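You operate a simulated robot arm through the tools that you are given. There is no shell and no other tool.

You are at the controls of a simulated robot arm. One attempt, no reset.

TASK
Hold the valve marked 75 in the clamp, close it, then stand it in the leak tester.
Fine: Free the clamp again and slide the clear hood over the valve.

The check looks at the end state, three seconds after you hand in, the way a careful person would. Anything else that was tipped, shoved, dropped, spilled or broken makes it a failure.

THE ROBOT
A 7-joint arm with a two-finger parallel gripper, fixed in place. Base frame: the origin is on the floor under the middle of its stand, x ahead of it, y to its left, z up; the work surface is at about z = 0.85. Units: m, rad, N and s.
With the tool pointing down near the work surface it reaches from about 0.24 to 0.68 m from the base axis. Its first joint turns from -1.152 to 1.152 rad. Payload 2.4 kg.
Tool frame: the origin (TCP) lies between the finger pads and is the grasp point; the fingertips stand 0.03 m ahead of it; z points along the fingers, y is the line along which they close. Largest opening 0.094 m; finger width 0.028, thickness 0.01; the body of the gripper, 0.05 by 0.096 m, starts 0.055 m behind the TCP.
Orientation is that of the tool frame in the base frame, as a unit quaternion [w, x, y, z]. With the fingers straight down and closing along the base's y, the tool's x points along the base's -x, its y along +y and its z along -z.

THE INTERFACE
- The arm moves only by the tool play_rows. Its argument "motion" is a list that holds one entry, the list of rows, each a list of 7 numbers: the shift along the tool's x, y, z in m, then the turn, a rotation vector about the tool's x, y, z in rad, then the finger opening in m, from 0 to 0.094. In form: [[[tx, ty, tz, rx, ry, rz, fingers], ...]]. A call has 1 to 20 rows; each row shifts and turns the commanded pose from where the row before left it, along the tool's axes as they then stand. A row lasts 0.2 s, in which the tool goes at most 0.05 m and 0.15 rad; a call with a longer step from one row to the next is refused whole, and so is a gripper value outside its range. Where a pose cannot be reached the arm comes as near as it can. A force on the tool above 40 N (or 10 N above the force at the start of the call, whichever is more), or a blocked arm, ends the call early, and 0.2 s more pass. Each finger travels about 0.153 m/s and halts on what it meets, pressing with about 37 N; the grip force reading is that of the motor and also rises with nothing between the fingers. The clock runs only during rows and for 0.2 s after the last one: add rows that do not move to give the fingers time. The reply holds the time, the measured pose of the TCP, the force on the tool along the base axes, the opening and the grip force, in the units named above and with some noise, with the torque about the TCP (base axes, N m) and any sound that the robot's microphone picked up.
- Cameras (640 x 400 px; columns grow to the right, rows downward): "scene" is fixed at [0.0381, 0.4697, 1.4524]; the picture's right is [-0.76, -0.65, 0.00], its down [-0.32, 0.37, -0.87] and it looks along [0.56, -0.66, -0.49] (base axes); focal length 310 px, centre (320, 200). "wrist" rides on the gripper at [0.076, 0.014, -0.102] in the tool frame; the picture's right is [-0.18, 0.98, 0.00], its down [-0.75, -0.14, -0.64] and it looks along [-0.63, -0.12, 0.77] (tool axes); focal length 243 px, centre (320, 200). There is no depth. A picture from a camera that has moved, and an enlarged one, comes with that camera's place and axes in the base frame and with its lens.
- capture(camera): a new picture of that camera. No time passes.
- inspect(camera, box): a new picture of the part [left, top, right, bottom] of that camera's present view, enlarged. No time passes.
- sign_off(): hands the job in; it is judged then, once.

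Places have to be worked out from the pictures, the camera data and where the tool is seen. Open the gripper and draw the arm clear of the work before you hand the job in, unless the task says otherwise.

The tools are called after "Emit:" as a command line: name --argument value ..., lists and objects as JSON in quotes. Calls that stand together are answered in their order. play_rows: Moves the arm, as the interface text tells. Its arguments: {"type":"object","properties":{"motion":{"type":"array","items":{"type":"array","items":{"type":"array","items":{"type":"number"}}}}},"required":["motion"]} The other tools are called the same way: capture (camera) takes a picture; inspect (camera, box) takes an enlarged picture of a part of a camera's view; sign_off () hands the job in.

At the start:

```text
time_s: 0.0
eef_pos: [0.4629, 0.0905, 1.2118]
tool_rot: [0.0, 0.0, 1.0, 0.0]
wrist_force: [0.1, -0.1, 0.7]
moment: [0.01, 0.01, 0.0]
finger_gap: 0.0938
grip_force: 0.1
```

scene: 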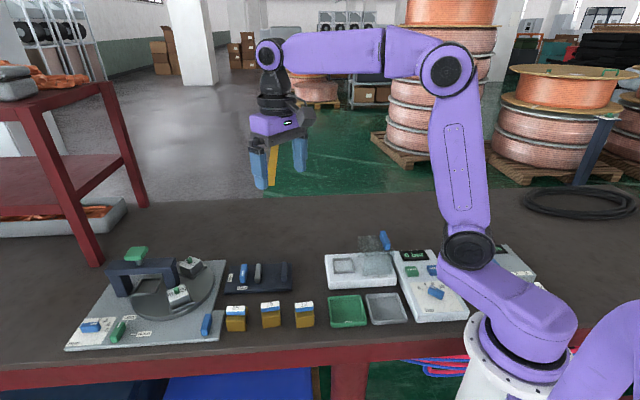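
wrist: 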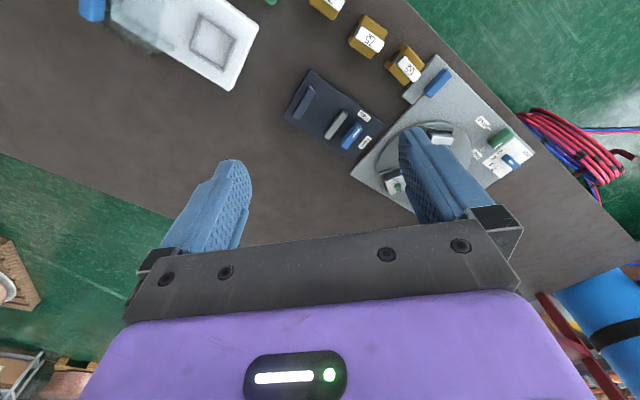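

I'll start by looking at the scene more closely, before any movement.

Emit:
inspect --camera "scene" --box '[60, 230, 240, 355]'

Emit:
inspect --camera "scene" --box '[210, 230, 390, 340]'

Emit:
inspect --camera "scene" --box '[320, 220, 560, 340]'

Emit:
inspect --camera "wrist" --box '[280, 30, 560, 220]'

Emit:
inspect --camera "wrist" --box '[70, 0, 290, 140]'

```text
3.20 times, centred on (150, 292) of scene
camera zoom: at [0.0381, 0.4697, 1.4524], right [-0.76, -0.65, 0.0], down [-0.32, 0.37, -0.87], along [0.56, -0.66, -0.49], focal length 992 px, centre (864, -96)
```

zoom: 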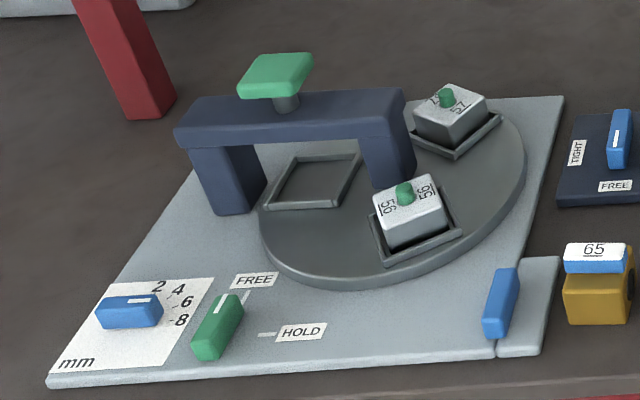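

```text
3.56 times, centred on (300, 285) of scene
camera zoom: at [0.0381, 0.4697, 1.4524], right [-0.76, -0.65, 0.0], down [-0.32, 0.37, -0.87], along [0.56, -0.66, -0.49], focal length 1103 px, centre (391, -102)
```

zoom: 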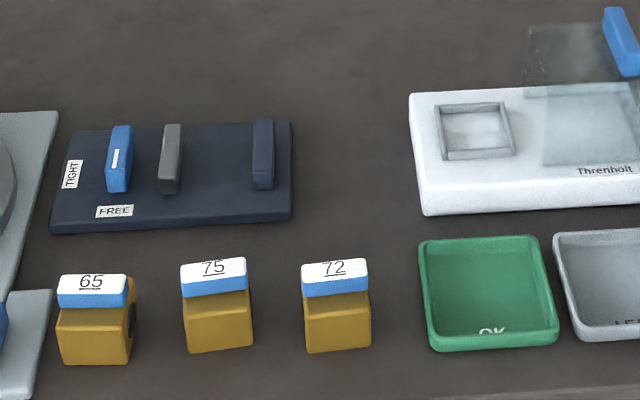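

```text
2.67 times, centred on (440, 280) of scene
camera zoom: at [0.0381, 0.4697, 1.4524], right [-0.76, -0.65, 0.0], down [-0.32, 0.37, -0.87], along [0.56, -0.66, -0.49], focal length 827 px, centre (0, -13)
```

zoom: 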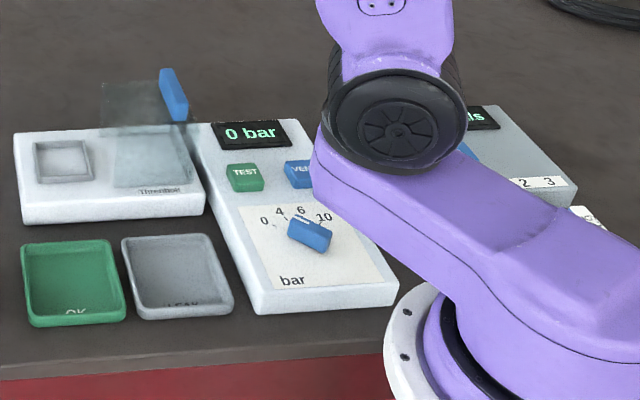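

```text
2.11 times, centred on (420, 125) of wrist
camera zoom: at [0.3861, 0.1047, 1.3146], right [0.18, 0.98, 0.0], down [0.75, -0.14, 0.64], along [0.63, -0.12, -0.77], focal length 511 px, centre (110, 358)
```

zoom: 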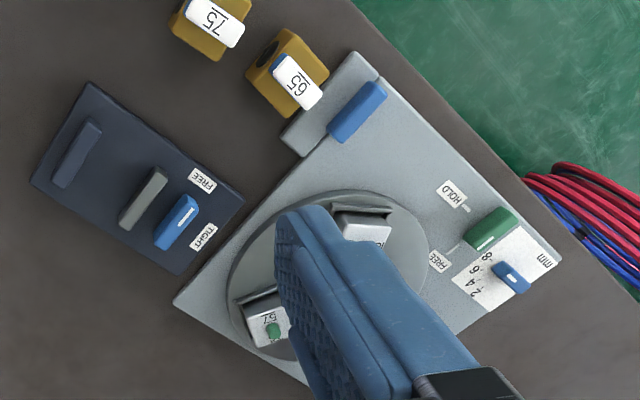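

```text
2.86 times, centred on (180, 70) of wrist
camera zoom: at [0.3861, 0.1047, 1.3146], right [0.18, 0.98, 0.0], down [0.75, -0.14, 0.64], along [0.63, -0.12, -0.77], focal length 693 px, centre (720, 571)
```

zoom: 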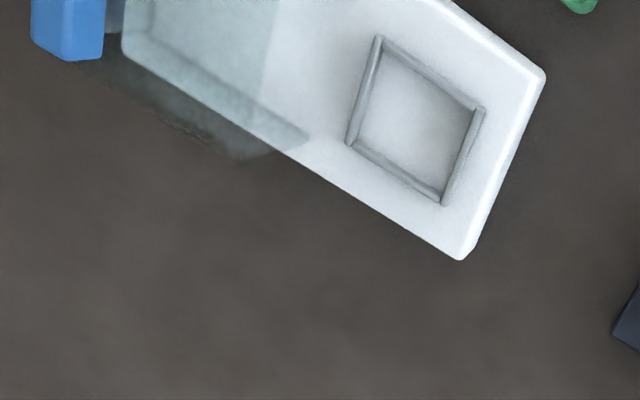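

The 75 valve seems to stand near (0.44, 0.165), the TIGHT/FREE clamp is around (0.52, 0.10), and the leak tester is the white Threnholt plate. I'll move above valve 75 at a safe height to see it from close up.

Emit:
play_rows --motion '[[[0.005, 0.019, 0.035, 0, 0, 0, 0.094], [0.006, 0.019, 0.035, 0, 0, 0, 0.094], [0.006, 0.019, 0.035, 0, 0, 0, 0.094], [0.006, 0.019, 0.027, 0, 0, 0, 0.094], [0, 0, 0, 0, 0, 0, 0.094]]]'

Emit:
capture --camera "wrist"

Emit:
capture --camera "scene"

```text
time_s: 1.2
eef_pos: [0.4381, 0.1676, 1.0795]
tool_rot: [0.0, -0.001, 1.0, 0.0]
wrist_force: [-1.1, -1.0, 0.1]
moment: [0.0, 0.02, -0.02]
finger_gap: 0.0937
grip_force: 0.0
```

```text
taken
camera wrist: at [0.3623, 0.1816, 1.1824], right [0.18, 0.98, 0.0], down [0.75, -0.14, 0.64], along [0.63, -0.12, -0.77], focal length 243 px, centre (320, 200)
```

wrist: 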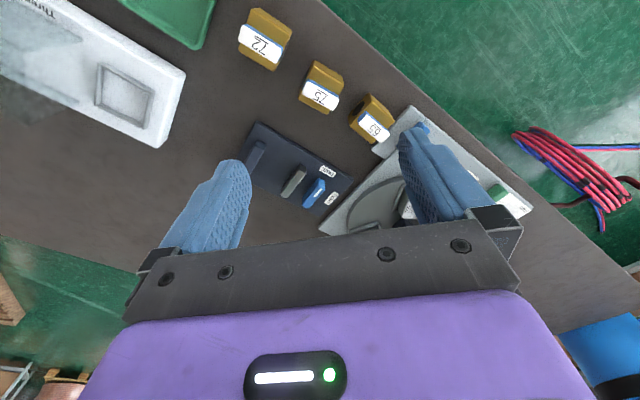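

```text
taken
```

scene: 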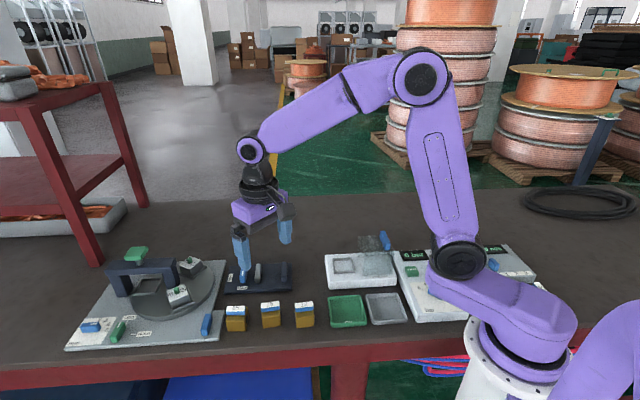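

The valve row is now near the top of the wrist view, so I'll enlarge the valves, clamp and tester from here.

Emit:
inspect --camera "wrist" --box '[220, 0, 420, 125]'

Emit:
inspect --camera "wrist" --box '[230, 110, 390, 210]'

Emit:
inspect --camera "wrist" --box '[0, 0, 220, 150]'

Emit:
inspect --camera "scene" --box '[215, 290, 325, 340]'

Emit:
inspect --camera "scene" --box '[320, 220, 420, 300]'

```text
3.20 times, centred on (320, 62) of wrist
camera zoom: at [0.3623, 0.1816, 1.1824], right [0.18, 0.98, 0.0], down [0.75, -0.14, 0.64], along [0.63, -0.12, -0.77], focal length 776 px, centre (320, 640)
```

zoom: 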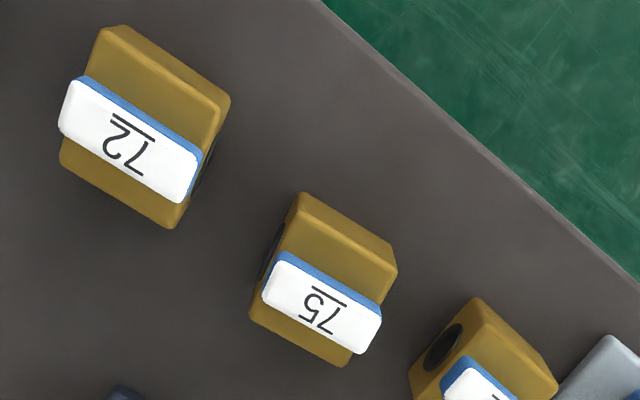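

```text
4.00 times, centred on (310, 160) of wrist
camera zoom: at [0.3623, 0.1816, 1.1824], right [0.18, 0.98, 0.0], down [0.75, -0.14, 0.64], along [0.63, -0.12, -0.77], focal length 970 px, centre (360, 360)
```

zoom: 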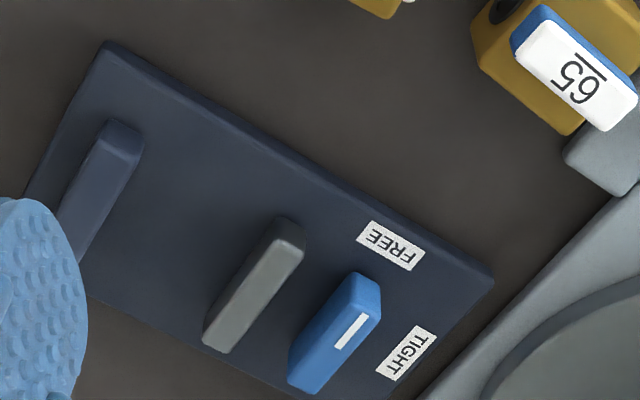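

```text
2.67 times, centred on (110, 75) of wrist
camera zoom: at [0.3623, 0.1816, 1.1824], right [0.18, 0.98, 0.0], down [0.75, -0.14, 0.64], along [0.63, -0.12, -0.77], focal length 647 px, centre (880, 533)
```

zoom: 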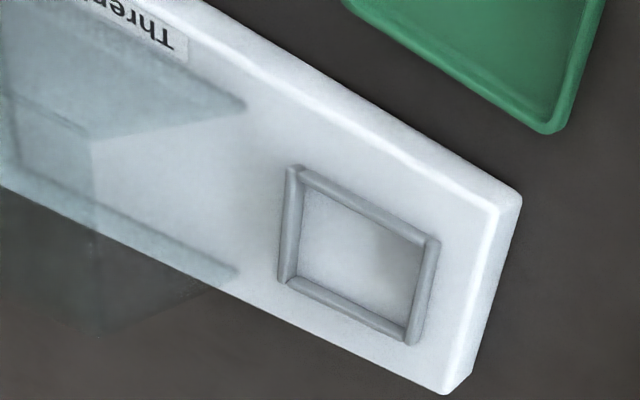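

```text
5.82 times, centred on (270, 315) of scene
camera zoom: at [0.038, 0.4697, 1.4524], right [-0.76, -0.65, 0.0], down [-0.32, 0.37, -0.87], along [0.56, -0.66, -0.49], focal length 1804 px, centre (611, -469)
```

zoom: 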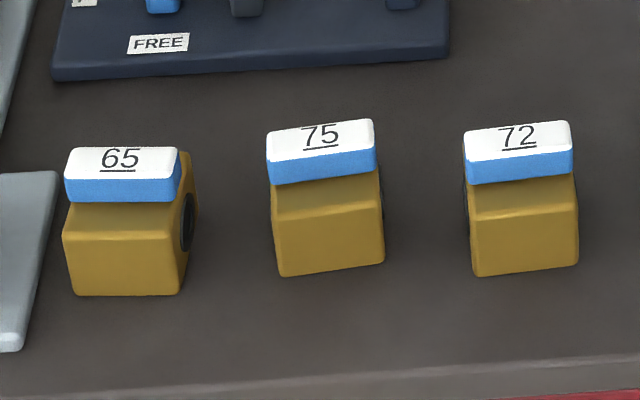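

```text
5.00 times, centred on (370, 260) of scene
camera zoom: at [0.038, 0.4697, 1.4524], right [-0.76, -0.65, 0.0], down [-0.32, 0.37, -0.87], along [0.56, -0.66, -0.49], focal length 1551 px, centre (70, -100)
```

zoom: 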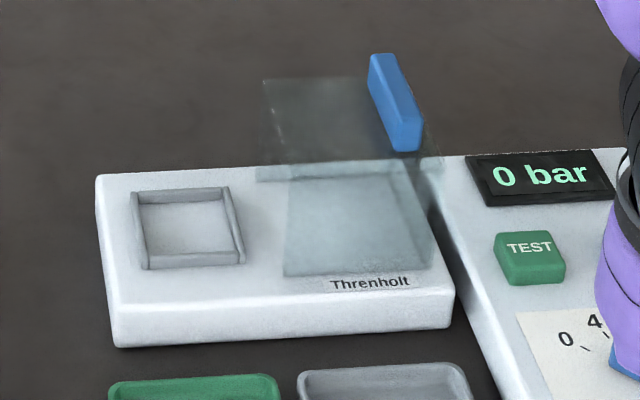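

Handles run in line with the bore (open), so 75 must be turned 90° once held. The clamp lever's mark now points to FREE and TIGHT lies a quarter turn clockwise. I'll go above the clamp with the tool yawed 45° (the stations are set at ~45°) to measure it.

Emit:
play_rows --motion '[[[-0.027, -0.0157, 0, 0, 0, 0, 0.094], [-0.027, -0.0157, 0, 0, 0, 0, 0.094], [-0.027, -0.0157, 0, 0, 0, 0, 0.094], [-0.026, -0.0157, 0, 0, 0, 0, 0.094], [0, 0, 0, 0, 0, -0.131, 0.094], [0, 0, 0, 0, 0, -0.131, 0.094], [0, 0, 0, 0, 0, -0.131, 0.094], [0, 0, 0, 0, 0, -0.131, 0.094], [0, 0, 0, 0, 0, -0.131, 0.094], [0, 0, 0, 0, 0, -0.1304, 0.094], [0, 0, 0, 0, 0, 0, 0.094]]]'

Emit:
capture --camera "wrist"

Emit:
capture --camera "scene"

```text
time_s: 3.6
eef_pos: [0.5462, 0.103, 1.0814]
tool_rot: [-0.001, -0.383, 0.924, 0.0]
wrist_force: [-0.9, 1.0, -0.1]
moment: [0.02, -0.01, 0.01]
finger_gap: 0.0941
grip_force: 0.2
```

```text
taken
camera wrist: at [0.4823, 0.0596, 1.1828], right [-0.57, 0.82, 0.0], down [0.63, 0.43, 0.64], along [0.53, 0.36, -0.77], focal length 243 px, centre (320, 200)
```

wrist: 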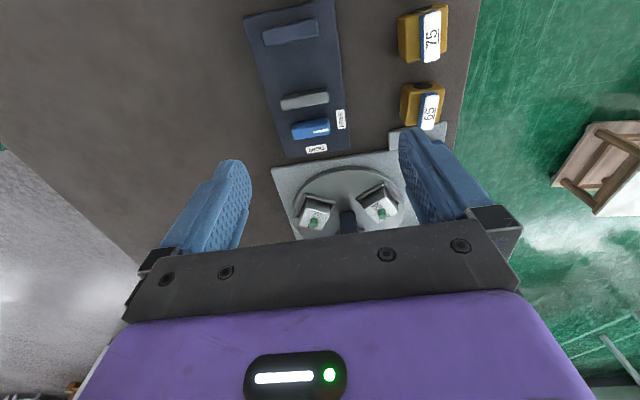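

```text
taken
```

scene: 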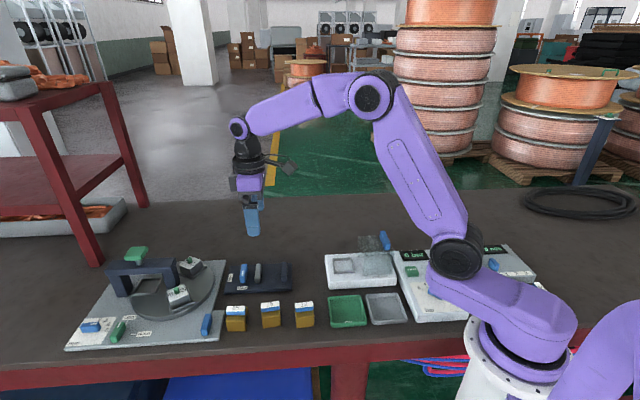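

The clamp is now at the upper part of the wrist view. I'll enlarge it and valve 75 for measuring.

Emit:
inspect --camera "wrist" --box '[230, 0, 370, 88]'

Emit:
inspect --camera "wrist" --box '[230, 75, 370, 163]'

Emit:
inspect --camera "wrist" --box '[370, 0, 480, 69]'

Emit:
inspect --camera "scene" --box '[220, 250, 300, 300]'

```text
4.55 times, centred on (300, 44) of wrist
camera zoom: at [0.4823, 0.0596, 1.1828], right [-0.57, 0.82, 0.0], down [0.63, 0.43, 0.64], along [0.53, 0.36, -0.77], focal length 1103 px, centre (411, 909)
```

zoom: 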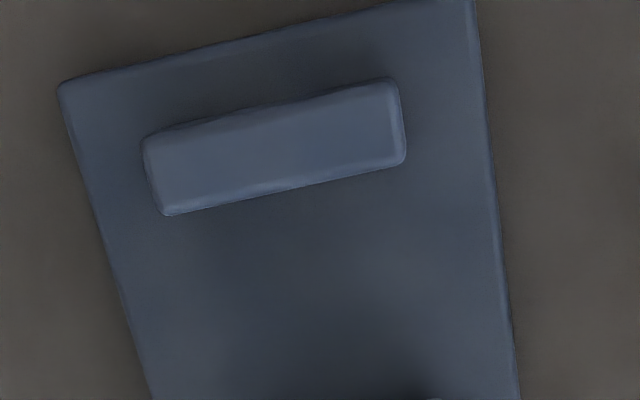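

```text
4.55 times, centred on (300, 119) of wrist
camera zoom: at [0.4823, 0.0596, 1.1828], right [-0.57, 0.82, 0.0], down [0.63, 0.43, 0.64], along [0.53, 0.36, -0.77], focal length 1103 px, centre (411, 568)
```

zoom: 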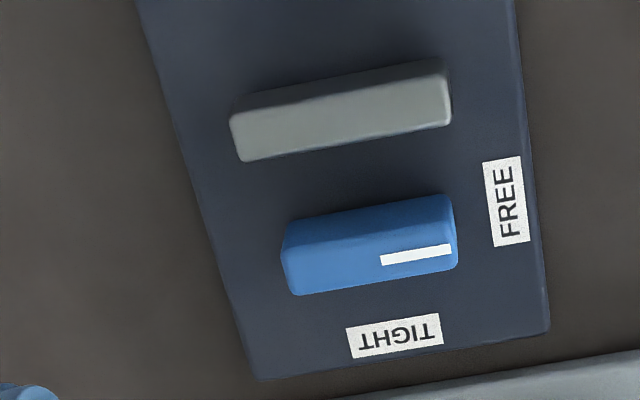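

```text
5.80 times, centred on (425, 34) of wrist
camera zoom: at [0.4823, 0.0596, 1.1828], right [-0.57, 0.82, 0.0], down [0.63, 0.43, 0.64], along [0.53, 0.36, -0.77], focal length 1406 px, centre (-289, 1159)
```

zoom: 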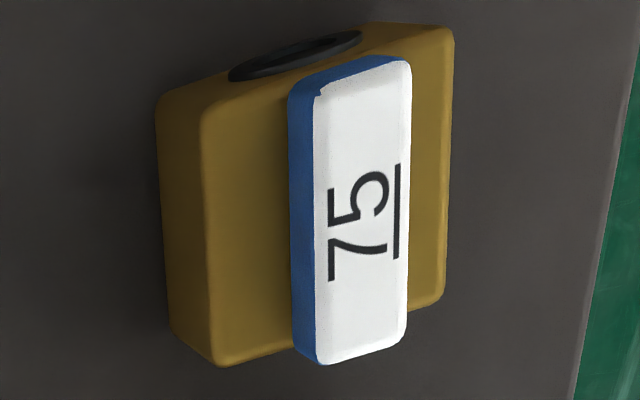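

```text
8.00 times, centred on (260, 275) of scene
camera zoom: at [0.0381, 0.4697, 1.4524], right [-0.76, -0.65, 0.0], down [-0.32, 0.37, -0.87], along [0.56, -0.66, -0.49], focal length 2481 px, centre (800, -400)
```

zoom: 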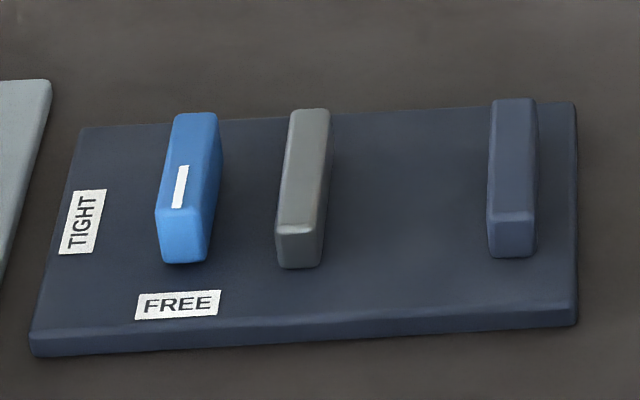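

Readings: valve 75 centre ≈ (0.445, 0.166), body ≈ 0.04 m square, bore axis ≈ 51°, body top z ≈ 0.885, handle top ≈ 0.90. The clamp gap is ≈ 0.056 m around (0.549, 0.0755). Next I'll go above valve 75 with yaw 51° and stop at z ≈ 0.985 to verify the alignment.

Emit:
play_rows --motion '[[[0.0068, 0.029, 0, 0, 0, 0, 0.08], [0.0068, 0.029, 0, 0, 0, 0, 0.08], [0.0067, 0.029, 0, 0, 0, 0, 0.08], [0.0067, 0.0291, 0, 0, 0, 0, 0.08], [0, 0, 0, 0, 0, -0.105, 0.08], [0, 0, 0.032, 0, 0, 0, 0.08], [0, 0, 0.032, 0, 0, 0, 0.08], [0, 0, 0.032, 0, 0, 0, 0.08], [0, 0, 0, 0, 0, 0, 0.08], [0, 0, 0, 0, 0, 0, 0.08]]]'

Emit:
capture --camera "wrist"

Emit:
capture --camera "scene"

```text
time_s: 5.8
eef_pos: [0.4457, 0.165, 0.9853]
tool_rot: [0.0, -0.431, 0.903, 0.0]
wrist_force: [0.2, -0.1, -0.1]
moment: [-0.03, -0.01, -0.01]
finger_gap: 0.0798
grip_force: 0.1
```

```text
taken
camera wrist: at [0.3865, 0.1156, 1.0873], right [-0.65, 0.76, 0.0], down [0.58, 0.5, 0.64], along [0.49, 0.42, -0.77], focal length 243 px, centre (320, 200)
```

wrist: 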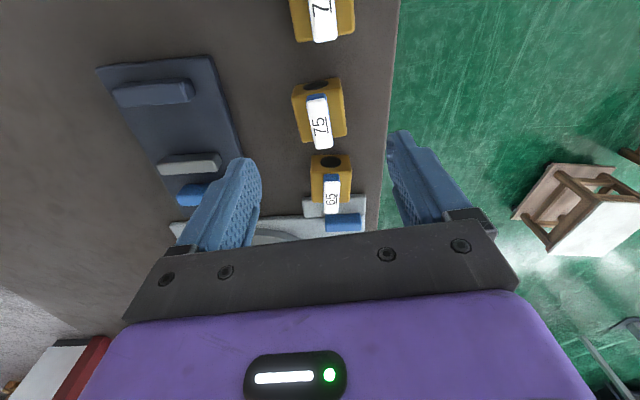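

```text
taken
```

scene: 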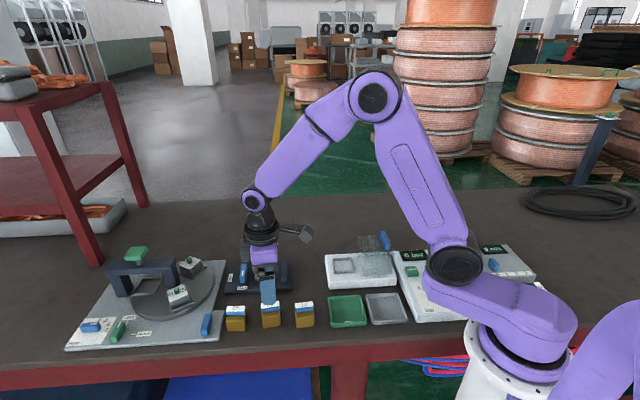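

I'm above the valve; I'll enlarge the wrist view to refine centre and yaw before descending.

Emit:
inspect --camera "wrist" --box '[260, 60, 380, 160]'

Emit:
inspect --camera "scene" --box '[230, 230, 310, 340]'

```text
4.00 times, centred on (320, 110) of wrist
camera zoom: at [0.3865, 0.1156, 1.0873], right [-0.65, 0.76, 0.0], down [0.58, 0.5, 0.64], along [0.49, 0.42, -0.77], focal length 970 px, centre (320, 560)
```

zoom: 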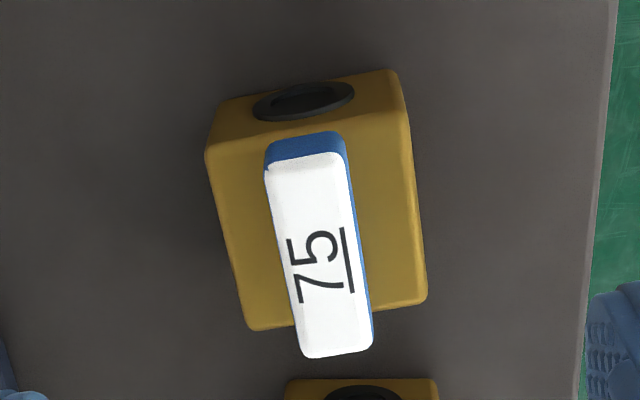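

```text
3.64 times, centred on (270, 285) of scene
camera zoom: at [0.0381, 0.4697, 1.4524], right [-0.76, -0.65, 0.0], down [-0.32, 0.37, -0.87], along [0.56, -0.66, -0.49], focal length 1128 px, centre (502, -109)
```

zoom: 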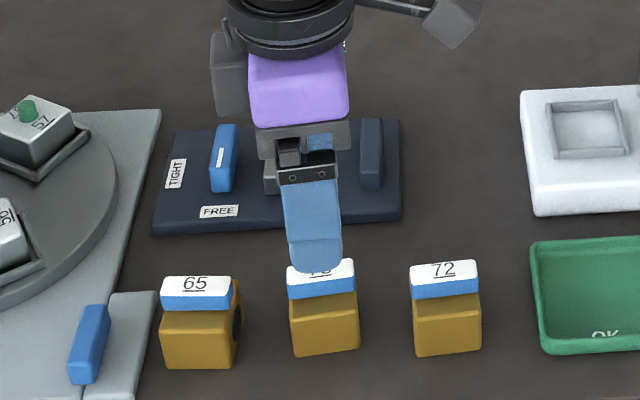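

The valve sits centred on the tool to within about 2 mm and the yaw matches. I'll descend to z ≈ 0.892 (fingertips ~12 mm above the table) and close on the body's flat faces.

Emit:
play_rows --motion '[[[-0.002, 0, 0.025, 0, 0, 0, 0.08], [0, 0, 0.025, 0, 0, 0, 0.08], [0, 0, 0.025, 0, 0, 0, 0.08], [0, 0, 0.0183, 0, 0, 0, 0.08], [0, 0, 0, 0, 0, 0, 0.08], [0, 0, 0, 0, 0, 0, 0.055], [0, 0, 0, 0, 0, 0, 0.045], [0, 0, 0, 0, 0, 0, 0.03], [0, 0, 0, 0, 0, 0, 0.03], [0, 0, 0, 0, 0, 0, 0.03]]]'

Emit:
capture --camera "wrist"

Emit:
inspect --camera "scene" --box '[210, 230, 330, 340]'

```text
time_s: 8.0
eef_pos: [0.4462, 0.168, 0.8922]
tool_rot: [0.0, -0.431, 0.903, 0.0]
wrist_force: [1.9, -0.1, -0.5]
moment: [0.07, -0.03, -0.04]
finger_gap: 0.0414
grip_force: 37.3
```

```text
taken
camera wrist: at [0.3871, 0.1177, 0.994], right [-0.65, 0.76, 0.0], down [0.58, 0.5, 0.64], along [0.49, 0.42, -0.77], focal length 243 px, centre (320, 200)
```

wrist: 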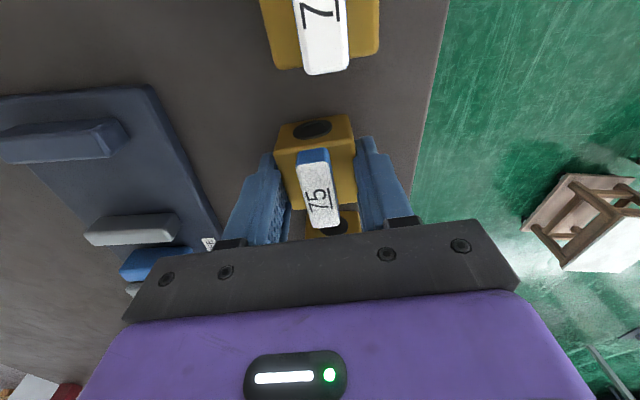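

```text
3.64 times, centred on (270, 285) of scene
camera zoom: at [0.0381, 0.4697, 1.4524], right [-0.76, -0.65, 0.0], down [-0.32, 0.37, -0.87], along [0.56, -0.66, -0.49], focal length 1128 px, centre (502, -109)
```

zoom: 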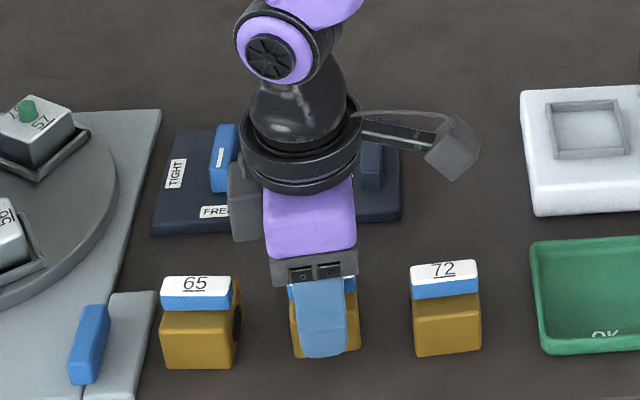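

The grip holds the body at 0.041 m. I'll lift straight up about 0.1 m and check the hold.

Emit:
play_rows --motion '[[[0, 0, -0.01, 0, 0, 0, 0.03], [0, 0, -0.02, 0, 0, 0, 0.03], [0, 0, -0.03, 0, 0, 0, 0.03], [0, 0, -0.03, 0, 0, 0, 0.03], [0, 0, -0.01, 0, 0, 0, 0.03], [0, 0, 0, 0, 0, 0, 0.03]]]'

Emit:
inspect --camera "wrist" --box '[240, 90, 400, 240]'

Emit:
inspect --camera "scene" --box '[210, 210, 330, 340]'

```text
time_s: 9.4
eef_pos: [0.4453, 0.1673, 0.9905]
tool_rot: [0.0, -0.43, 0.903, 0.001]
wrist_force: [-0.7, -0.3, -4.2]
moment: [0.01, -0.01, 0.02]
finger_gap: 0.0417
grip_force: 38.0
```

```text
2.67 times, centred on (320, 165) of wrist
camera zoom: at [0.3865, 0.118, 1.0936], right [-0.65, 0.76, 0.0], down [0.58, 0.5, 0.64], along [0.49, 0.42, -0.77], focal length 647 px, centre (320, 293)
```

zoom: 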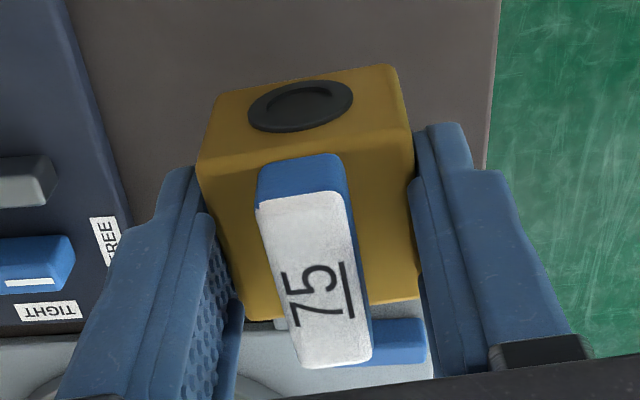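

```text
3.08 times, centred on (270, 275) of scene
camera zoom: at [0.0381, 0.4697, 1.4524], right [-0.76, -0.65, 0.0], down [-0.32, 0.37, -0.87], along [0.56, -0.66, -0.49], focal length 954 px, centre (474, -31)
```

zoom: 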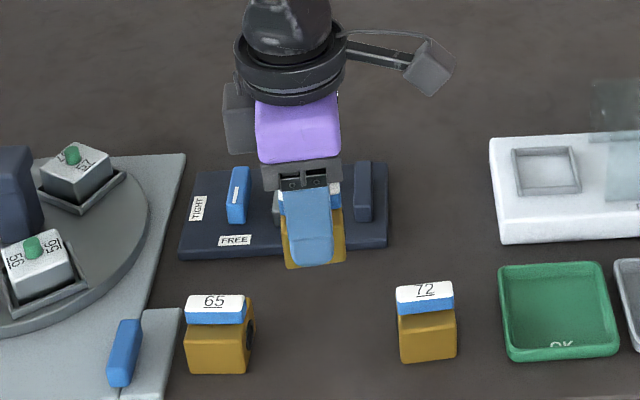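

The valve is centred in the grip within 1 mm and weighs about 0.4 kg. I'll turn to yaw 45° and carry it over the clamp gap, slightly toward the fixed jaw, then look before lowering.

Emit:
play_rows --motion '[[[0, 0, 0, 0, 0, 0.0515, 0.03], [0, 0, 0, 0, 0, 0.0515, 0.03], [-0.001, -0.0276, 0, 0, 0, 0, 0.03], [-0.001, -0.0276, 0, 0, 0, 0, 0.03], [-0.001, -0.0276, 0, 0, 0, 0, 0.03], [-0.001, -0.0276, 0, 0, 0, 0, 0.03], [-0.0012, -0.0277, 0, 0, 0, 0, 0.03], [0, 0, 0, 0, 0, 0, 0.03], [0, 0, 0, 0, 0, 0, 0.03]]]'

Emit:
capture --camera "wrist"

Emit:
inspect --camera "scene" --box '[210, 210, 330, 310]'

```text
time_s: 11.4
eef_pos: [0.5489, 0.0734, 0.9909]
tool_rot: [0.0, -0.384, 0.923, 0.0]
wrist_force: [-0.5, -0.2, -2.9]
moment: [0.02, 0.01, 0.01]
finger_gap: 0.0415
grip_force: 36.6
```

```text
taken
camera wrist: at [0.4848, 0.0297, 1.093], right [-0.57, 0.82, 0.0], down [0.63, 0.43, 0.64], along [0.53, 0.36, -0.77], focal length 243 px, centre (320, 200)
```

wrist: 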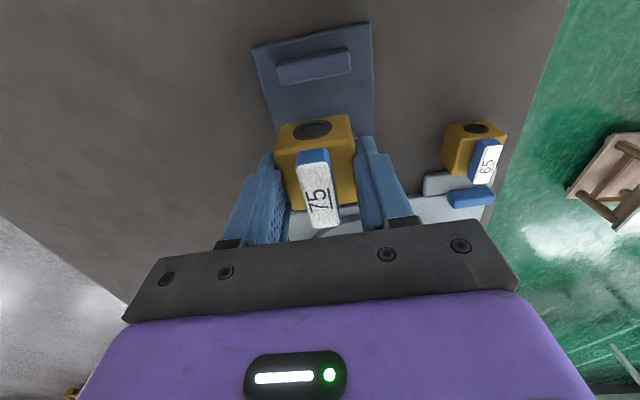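

```text
4.00 times, centred on (270, 260) of scene
camera zoom: at [0.0381, 0.4697, 1.4524], right [-0.76, -0.65, 0.0], down [-0.32, 0.37, -0.87], along [0.56, -0.66, -0.49], focal length 1241 px, centre (520, -40)
```

zoom: 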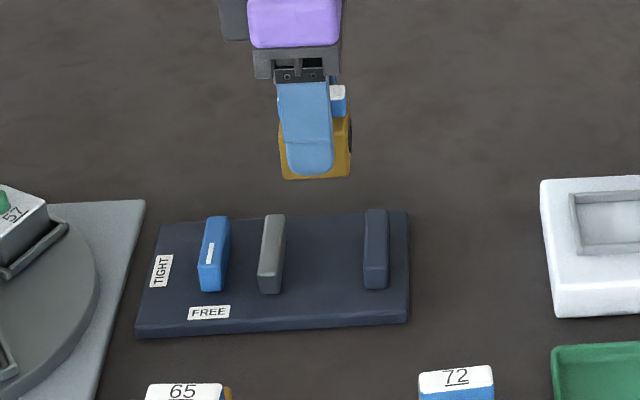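

I'm over the clamp; I'll enlarge to measure the fixed jaw relative to the valve from here.

Emit:
inspect --camera "wrist" --box '[240, 10, 400, 110]'

Emit:
inspect --camera "wrist" --box '[260, 100, 400, 240]'

```text
4.00 times, centred on (320, 60) of wrist
camera zoom: at [0.4848, 0.0297, 1.093], right [-0.57, 0.82, 0.0], down [0.63, 0.43, 0.64], along [0.53, 0.36, -0.77], focal length 970 px, centre (320, 760)
```

zoom: 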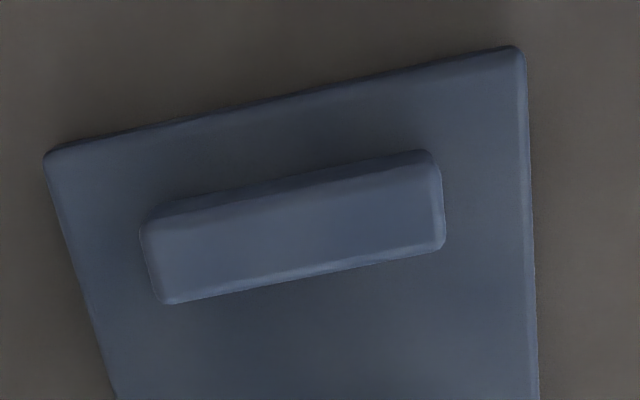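

```text
2.86 times, centred on (330, 170) of wrist
camera zoom: at [0.4848, 0.0297, 1.093], right [-0.57, 0.82, 0.0], down [0.63, 0.43, 0.64], along [0.53, 0.36, -0.77], focal length 693 px, centre (291, 286)
```

zoom: 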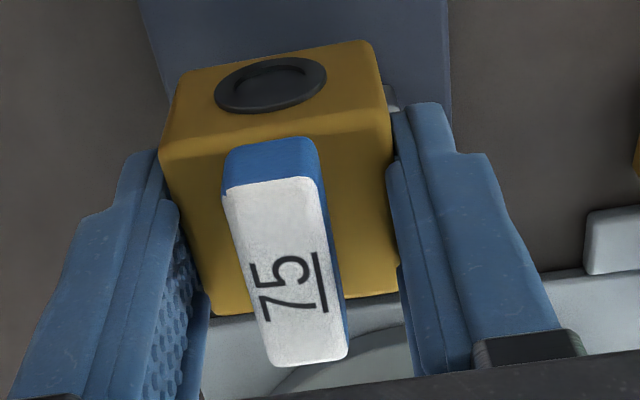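

The valve's near face will clear the fixed jaw by about 5 mm and the yaw matches; I'll lower it toward the clamp plate (expected TCP z ≈ 0.904 at contact).

Emit:
play_rows --motion '[[[0, 0, 0.025, 0, 0, 0, 0.03], [0, 0, 0.025, 0, 0, 0, 0.03], [0, 0, 0.02, 0, 0, 0, 0.03], [0, 0, 0.01, 0, 0, 0, 0.03], [0, 0, 0.004, 0, 0, 0, 0.03], [0, 0, 0, 0, 0, 0, 0.03]]]'

Emit:
capture --camera "wrist"

Emit:
inspect --camera "scene" --box '[210, 220, 330, 310]'

```text
time_s: 12.8
eef_pos: [0.5489, 0.0742, 0.9079]
tool_rot: [0.001, -0.384, 0.923, 0.0]
wrist_force: [0.6, 0.1, -4.0]
moment: [-0.01, 0.0, -0.01]
finger_gap: 0.0414
grip_force: 36.8
```

```text
taken
camera wrist: at [0.4839, 0.0297, 1.0098], right [-0.57, 0.82, 0.0], down [0.63, 0.43, 0.64], along [0.53, 0.36, -0.77], focal length 243 px, centre (320, 200)
```

wrist: 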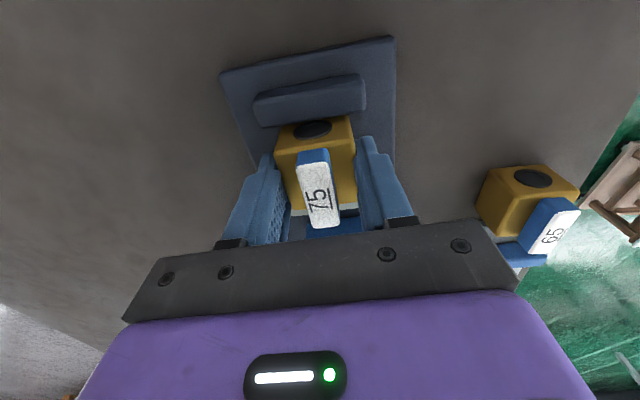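

```text
4.44 times, centred on (270, 265) of scene
camera zoom: at [0.0381, 0.4697, 1.4524], right [-0.76, -0.65, 0.0], down [-0.32, 0.37, -0.87], along [0.56, -0.66, -0.49], focal length 1378 px, centre (542, -89)
```

zoom: 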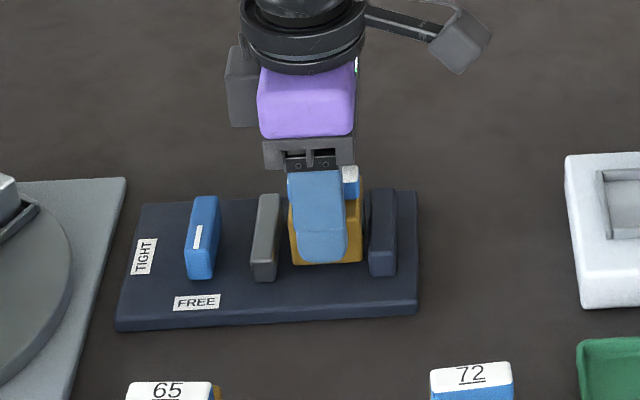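

The valve is between the jaws with clearance on both sides. I'll lower in small steps until the force shows contact.

Emit:
play_rows --motion '[[[0, 0, 0.0015, 0, 0, 0, 0.03], [0, 0, 0.0015, 0, 0, 0, 0.03], [0, 0, 0, 0, 0, 0, 0.03]]]'

```text
time_s: 13.6
eef_pos: [0.5487, 0.0727, 0.9046]
tool_rot: [0.0, -0.384, 0.924, 0.0]
wrist_force: [0.1, 0.6, -3.9]
moment: [0.0, 0.0, -0.01]
finger_gap: 0.0415
grip_force: 36.6
```

No contact yet (force still −4 N, the valve's weight). I'll keep lowering by another 3 mm in small steps.

Emit:
play_rows --motion '[[[0, 0, 0.001, 0, 0, 0, 0.03], [0, 0, 0.001, 0, 0, 0, 0.03], [0, 0, 0, 0, 0, 0, 0.03]]]'

```text
time_s: 14.4
eef_pos: [0.5478, 0.0753, 0.9046]
tool_rot: [0.001, -0.384, 0.923, -0.001]
wrist_force: [-6.2, -1.3, 23.2]
moment: [-0.26, 0.56, -0.05]
finger_gap: 0.0415
grip_force: 37.3
```

Contact with the plate (force jumped to +23 N) at TCP z ≈ 0.9045. I'll ease the pressure by 1 mm, open the fingers and rise to handle height clear of the valve.

Emit:
play_rows --motion '[[[0, 0, -0.001, 0, 0, 0, 0.03], [0, 0, 0, 0, 0, 0, 0.03], [0, 0, 0, 0, 0, 0, 0.045], [0, 0, 0, 0, 0, 0, 0.055], [0, 0, 0, 0, 0, 0, 0.07], [0, 0, 0, 0, 0, 0, 0.07], [0, 0, -0.02, 0, 0, 0, 0.07], [0, 0, -0.03, 0, 0, 0, 0.07], [0, 0, -0.03, 0, 0, 0, 0.07], [0, 0, 0, 0, 0, 0, 0.07]]]'

Emit:
capture --camera "wrist"

Emit:
inspect --camera "scene" --box '[210, 220, 330, 310]'

```text
time_s: 16.6
eef_pos: [0.5479, 0.0736, 0.9839]
tool_rot: [0.0, -0.384, 0.923, 0.0]
wrist_force: [0.8, 0.7, 0.1]
moment: [0.03, 0.01, 0.02]
finger_gap: 0.0697
grip_force: 0.0
```

```text
taken
camera wrist: at [0.4835, 0.0296, 1.0862], right [-0.57, 0.82, 0.0], down [0.63, 0.43, 0.64], along [0.53, 0.36, -0.77], focal length 243 px, centre (320, 200)
```

wrist: 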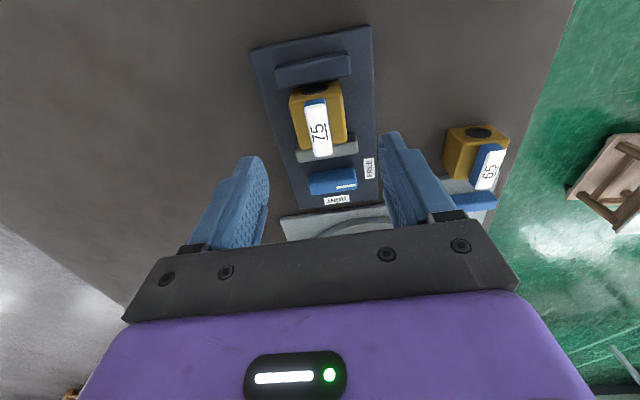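

```text
4.44 times, centred on (270, 265) of scene
camera zoom: at [0.038, 0.4697, 1.4524], right [-0.76, -0.65, 0.0], down [-0.32, 0.37, -0.87], along [0.56, -0.66, -0.49], focal length 1378 px, centre (542, -89)
```

zoom: 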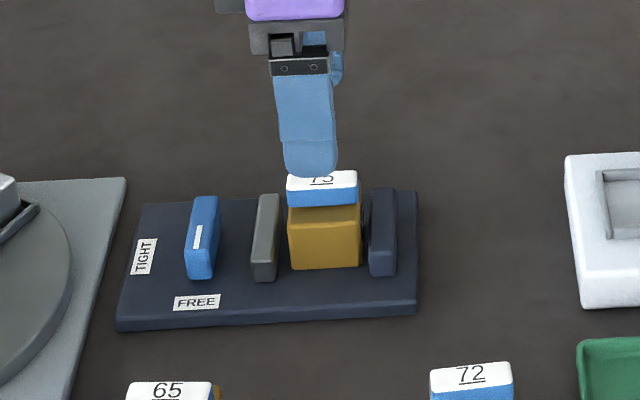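

Valve 75 stands upright in the clamp, released. Now I'll rise, go above the lever at about (0.600, 0.126), and try turning the tool to yaw 135° in free air, so I can later turn the lever clockwise from 135° to 45°.

Emit:
play_rows --motion '[[[0, 0, -0.03, 0, 0, 0, 0.05], [0, 0, -0.03, 0, 0, 0, 0.05], [-0.025, 0, 0, 0, 0, 0, 0.05], [-0.025, 0, 0, 0, 0, 0, 0.05], [-0.0238, 0, 0, 0, 0, 0, 0.05], [0, 0, 0, 0, 0, -0.1428, 0.05], [0, 0, 0, 0, 0, -0.1428, 0.05], [0, 0, 0, 0, 0, -0.1428, 0.05], [0, 0, 0, 0, 0, -0.1428, 0.05], [0, 0, 0, 0, 0, -0.1428, 0.05], [0, 0, 0, 0, 0, -0.1428, 0.05], [0, 0, 0, 0, 0, -0.1428, 0.05], [0, 0, 0, 0, 0, -0.1428, 0.05], [0, 0, 0, 0, 0, -0.1428, 0.05], [0, 0, 0, 0, 0, -0.1428, 0.05], [0, 0, 0, 0, 0, -0.1428, 0.05], [0, 0, 0, 0, 0, 0, 0.05], [0, 0, 0, 0, 0, 0, 0.05]]]'

Emit:
capture --camera "wrist"

Emit:
capture --camera "scene"

```text
time_s: 20.4
eef_pos: [0.5999, 0.1286, 1.043]
tool_rot: [0.0, 0.925, -0.38, 0.0]
wrist_force: [0.3, 0.0, 0.3]
moment: [0.03, 0.0, 0.03]
finger_gap: 0.0502
grip_force: 0.0
```

```text
taken
camera wrist: at [0.6437, 0.0632, 1.1457], right [-0.82, -0.57, 0.0], down [-0.44, 0.63, 0.64], along [-0.36, 0.53, -0.77], focal length 243 px, centre (320, 200)
```

wrist: 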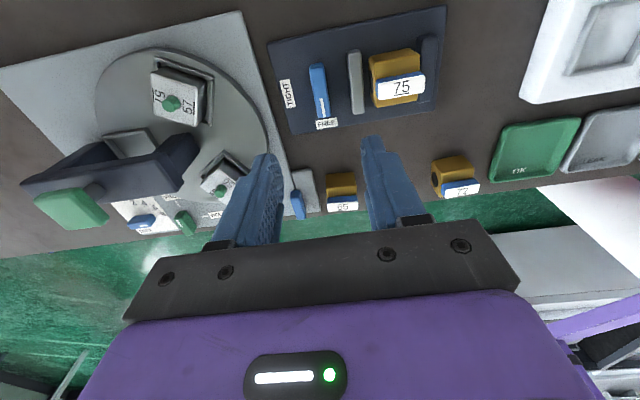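

```text
taken
```

scene: 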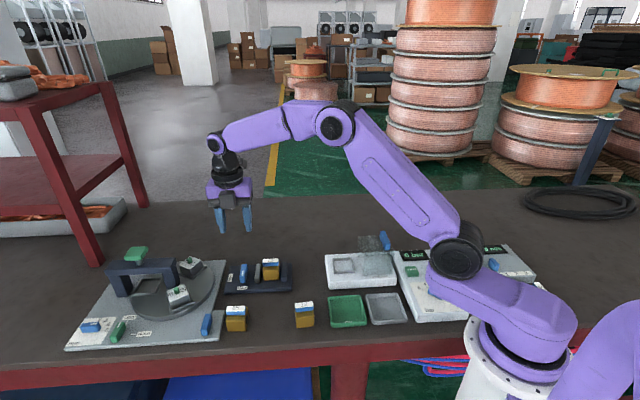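

Yaw 135° is reachable. I'll zoom in on the lever to line up the descent.

Emit:
inspect --camera "wrist" --box '[270, 20, 450, 140]'

Emit:
inspect --camera "wrist" --box '[270, 40, 370, 140]'

```text
3.33 times, centred on (360, 80) of wrist
camera zoom: at [0.6437, 0.0632, 1.1457], right [-0.82, -0.57, 0.0], down [-0.44, 0.63, 0.64], along [-0.36, 0.53, -0.77], focal length 809 px, centre (187, 600)
```

zoom: 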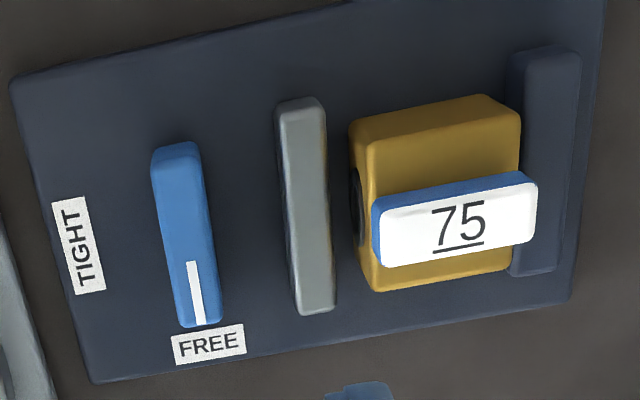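

```text
4.00 times, centred on (320, 90) of wrist
camera zoom: at [0.6437, 0.0632, 1.1457], right [-0.82, -0.57, 0.0], down [-0.44, 0.63, 0.64], along [-0.36, 0.53, -0.77], focal length 970 px, centre (320, 640)
```

zoom: 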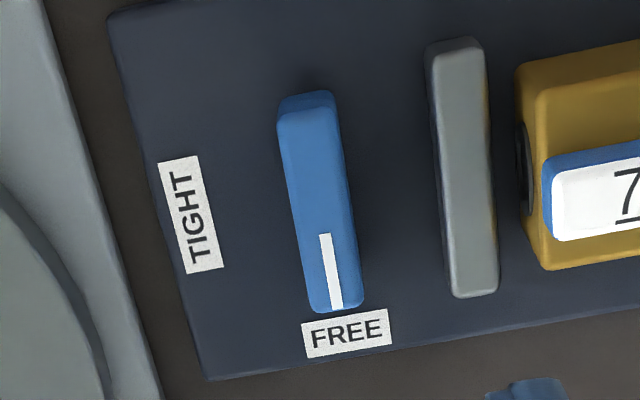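

The TCP is within 1 mm of the lever's pivot centre and the lever axis is about 133.6°. I'll narrow the fingers to 0.035 m, descend so the fingertips straddle the lever, and close.

Emit:
play_rows --motion '[[[0, 0.001, 0, 0, 0, 0.027, 0.035], [0, 0, 0.035, 0, 0, 0, 0.035], [0, 0, 0.035, 0, 0, 0, 0.035], [0, 0, 0.03, 0, 0, 0, 0.035], [0, 0, 0.025, 0, 0, 0, 0.035], [0, 0, 0.015, 0, 0, 0, 0.035], [0, 0, 0.004, 0, 0, 0, 0.035], [0, 0, 0, 0, 0, 0, 0.035]]]'

Emit:
capture --camera "wrist"

Emit:
inspect --camera "scene" --box '[200, 210, 320, 310]'

```text
time_s: 22.2
eef_pos: [0.6006, 0.1268, 0.8974]
tool_rot: [0.001, 0.92, -0.393, 0.0]
wrist_force: [-0.3, 0.6, 0.2]
moment: [0.01, -0.01, -0.01]
finger_gap: 0.0348
grip_force: 0.1
```

```text
taken
camera wrist: at [0.6423, 0.0608, 1.001], right [-0.84, -0.54, 0.0], down [-0.42, 0.64, 0.64], along [-0.35, 0.54, -0.77], focal length 243 px, centre (320, 200)
```

wrist: 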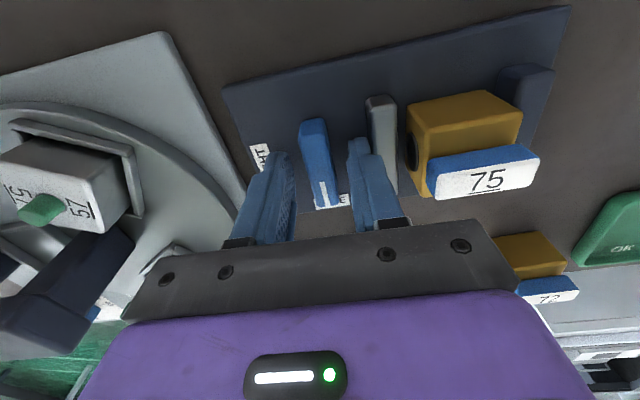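

```text
4.00 times, centred on (260, 260) of scene
camera zoom: at [0.0381, 0.4697, 1.4524], right [-0.76, -0.65, 0.0], down [-0.32, 0.37, -0.87], along [0.56, -0.66, -0.49], focal length 1241 px, centre (560, -40)
```

zoom: 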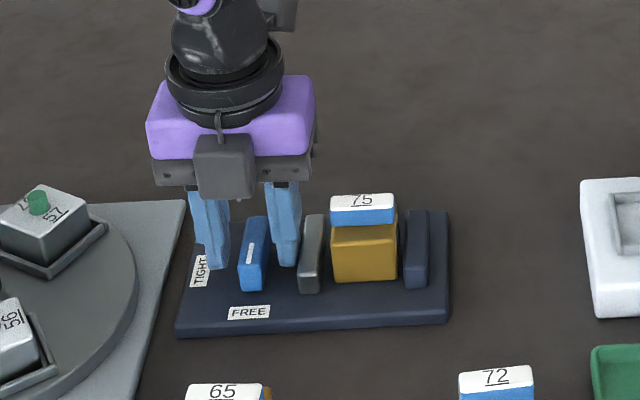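

The fingers straddle the lever symmetrically with the gray jaw clear of the right finger. I'll close on the lever.

Emit:
play_rows --motion '[[[0, 0, 0, 0, 0, 0, 0.025], [0, 0, 0, 0, 0, 0, 0.015], [0, 0, 0, 0, 0, 0, 0.008], [0, 0, 0, 0, 0, 0, 0.008], [0, 0, 0, 0, 0, 0, 0.008]]]'

```text
time_s: 23.4
eef_pos: [0.5999, 0.1252, 0.8984]
tool_rot: [0.0, 0.919, -0.394, 0.0]
wrist_force: [-2.0, -0.6, -0.8]
moment: [-0.04, -0.05, -0.01]
finger_gap: 0.0144
grip_force: 45.1
```

The lever is gripped (0.0144 m wide). I'll begin turning clockwise (tool +z) in a first small portion and watch the torque.

Emit:
play_rows --motion '[[[0, 0, 0, 0, 0, 0.08, 0.008], [0, 0, 0, 0, 0, 0.08, 0.008], [0, 0, 0, 0, 0, 0.08, 0.008], [0, 0, 0, 0, 0, 0.08, 0.008], [0, 0, 0, 0, 0, 0, 0.008]]]'

Emit:
capture --camera "wrist"

```text
time_s: 24.6
eef_pos: [0.5991, 0.1253, 0.8982]
tool_rot: [0.0, 0.844, -0.537, 0.0]
wrist_force: [10.2, -2.7, -14.3]
moment: [0.64, 0.05, -0.02]
finger_gap: 0.0147
grip_force: 44.8
```

```text
taken
camera wrist: at [0.6193, 0.0505, 1.001], right [-0.97, -0.25, 0.0], down [-0.19, 0.74, 0.64], along [-0.16, 0.62, -0.77], focal length 243 px, centre (320, 200)
```

wrist: 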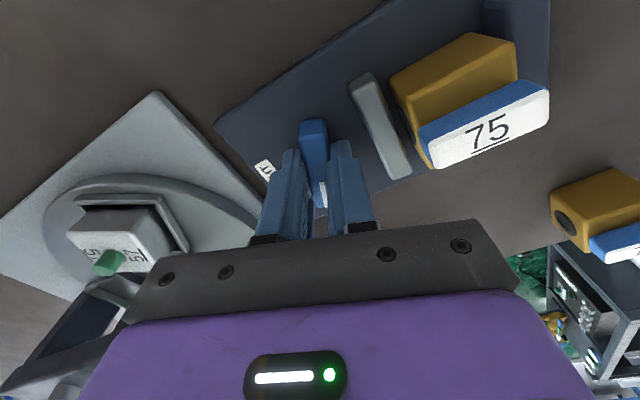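

The lever follows and the gray jaw has moved toward the valve. I'll continue the clockwise turn.

Emit:
play_rows --motion '[[[0, 0, 0, 0, 0, 0.08, 0.008], [0, 0, 0, 0, 0, 0.08, 0.008], [0, 0, 0, 0, 0, 0.08, 0.008], [0, 0, 0, 0, 0, 0.08, 0.008], [0, 0, 0, 0, 0, 0.08, 0.008], [0, 0, 0, 0, 0, 0.08, 0.008], [0, 0, 0, 0, 0, 0, 0.008]]]'

Emit:
capture --camera "wrist"

Emit:
inspect --camera "scene" --box '[200, 210, 320, 310]'

```text
time_s: 26.2
eef_pos: [0.5992, 0.1268, 0.8984]
tool_rot: [0.0, -0.692, 0.722, 0.0]
wrist_force: [12.5, -6.6, -15.6]
moment: [-0.22, -0.26, -0.07]
finger_gap: 0.0148
grip_force: 45.4
```

```text
taken
camera wrist: at [0.5823, 0.05, 1.0011], right [-0.97, 0.22, 0.0], down [0.17, 0.75, 0.64], along [0.14, 0.63, -0.77], focal length 243 px, centre (320, 200)
```

wrist: 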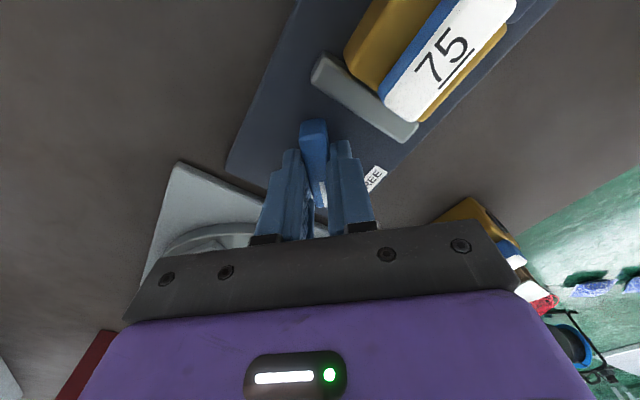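

```text
4.00 times, centred on (260, 260) of scene
camera zoom: at [0.0387, 0.4696, 1.4524], right [-0.76, -0.65, 0.0], down [-0.32, 0.37, -0.87], along [0.56, -0.66, -0.49], focal length 1241 px, centre (560, -40)
```

zoom: 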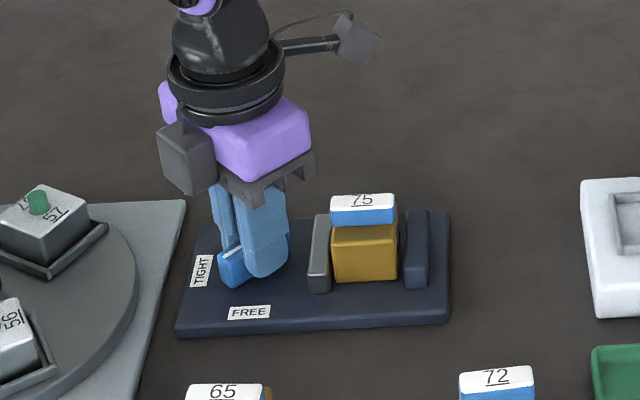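

The jaw is now almost at the valve. I'll continue the remaining ~43° in smaller steps.

Emit:
play_rows --motion '[[[0, 0, 0, 0, 0, 0.08, 0.008], [0, 0, 0, 0, 0, 0.08, 0.008], [0, 0, 0, 0, 0, 0.08, 0.008], [0, 0, 0, 0, 0, 0.08, 0.008], [0, 0, 0, 0, 0, 0.08, 0.008], [0, 0, 0, 0, 0, 0, 0.008]]]'

Emit:
inspect --camera "scene" --box '[200, 210, 320, 310]'

```text
time_s: 27.6
eef_pos: [0.5998, 0.1253, 0.8979]
tool_rot: [0.0, -0.535, 0.845, 0.0]
wrist_force: [6.9, -10.2, -10.0]
moment: [-0.11, -0.19, -0.02]
finger_gap: 0.0149
grip_force: 45.2
```

```text
4.00 times, centred on (260, 260) of scene
camera zoom: at [0.0384, 0.4695, 1.4525], right [-0.76, -0.65, 0.0], down [-0.32, 0.37, -0.87], along [0.56, -0.66, -0.49], focal length 1241 px, centre (560, -40)
```

zoom: 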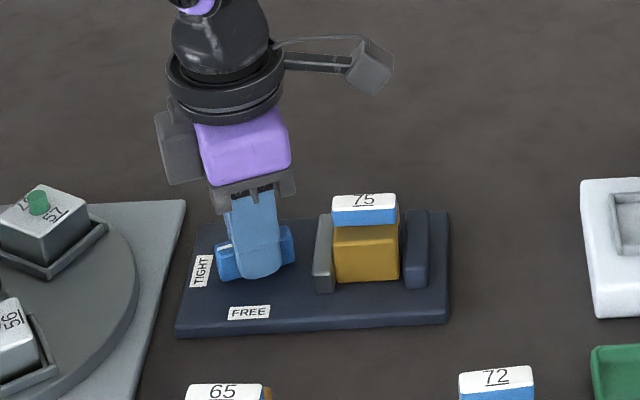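

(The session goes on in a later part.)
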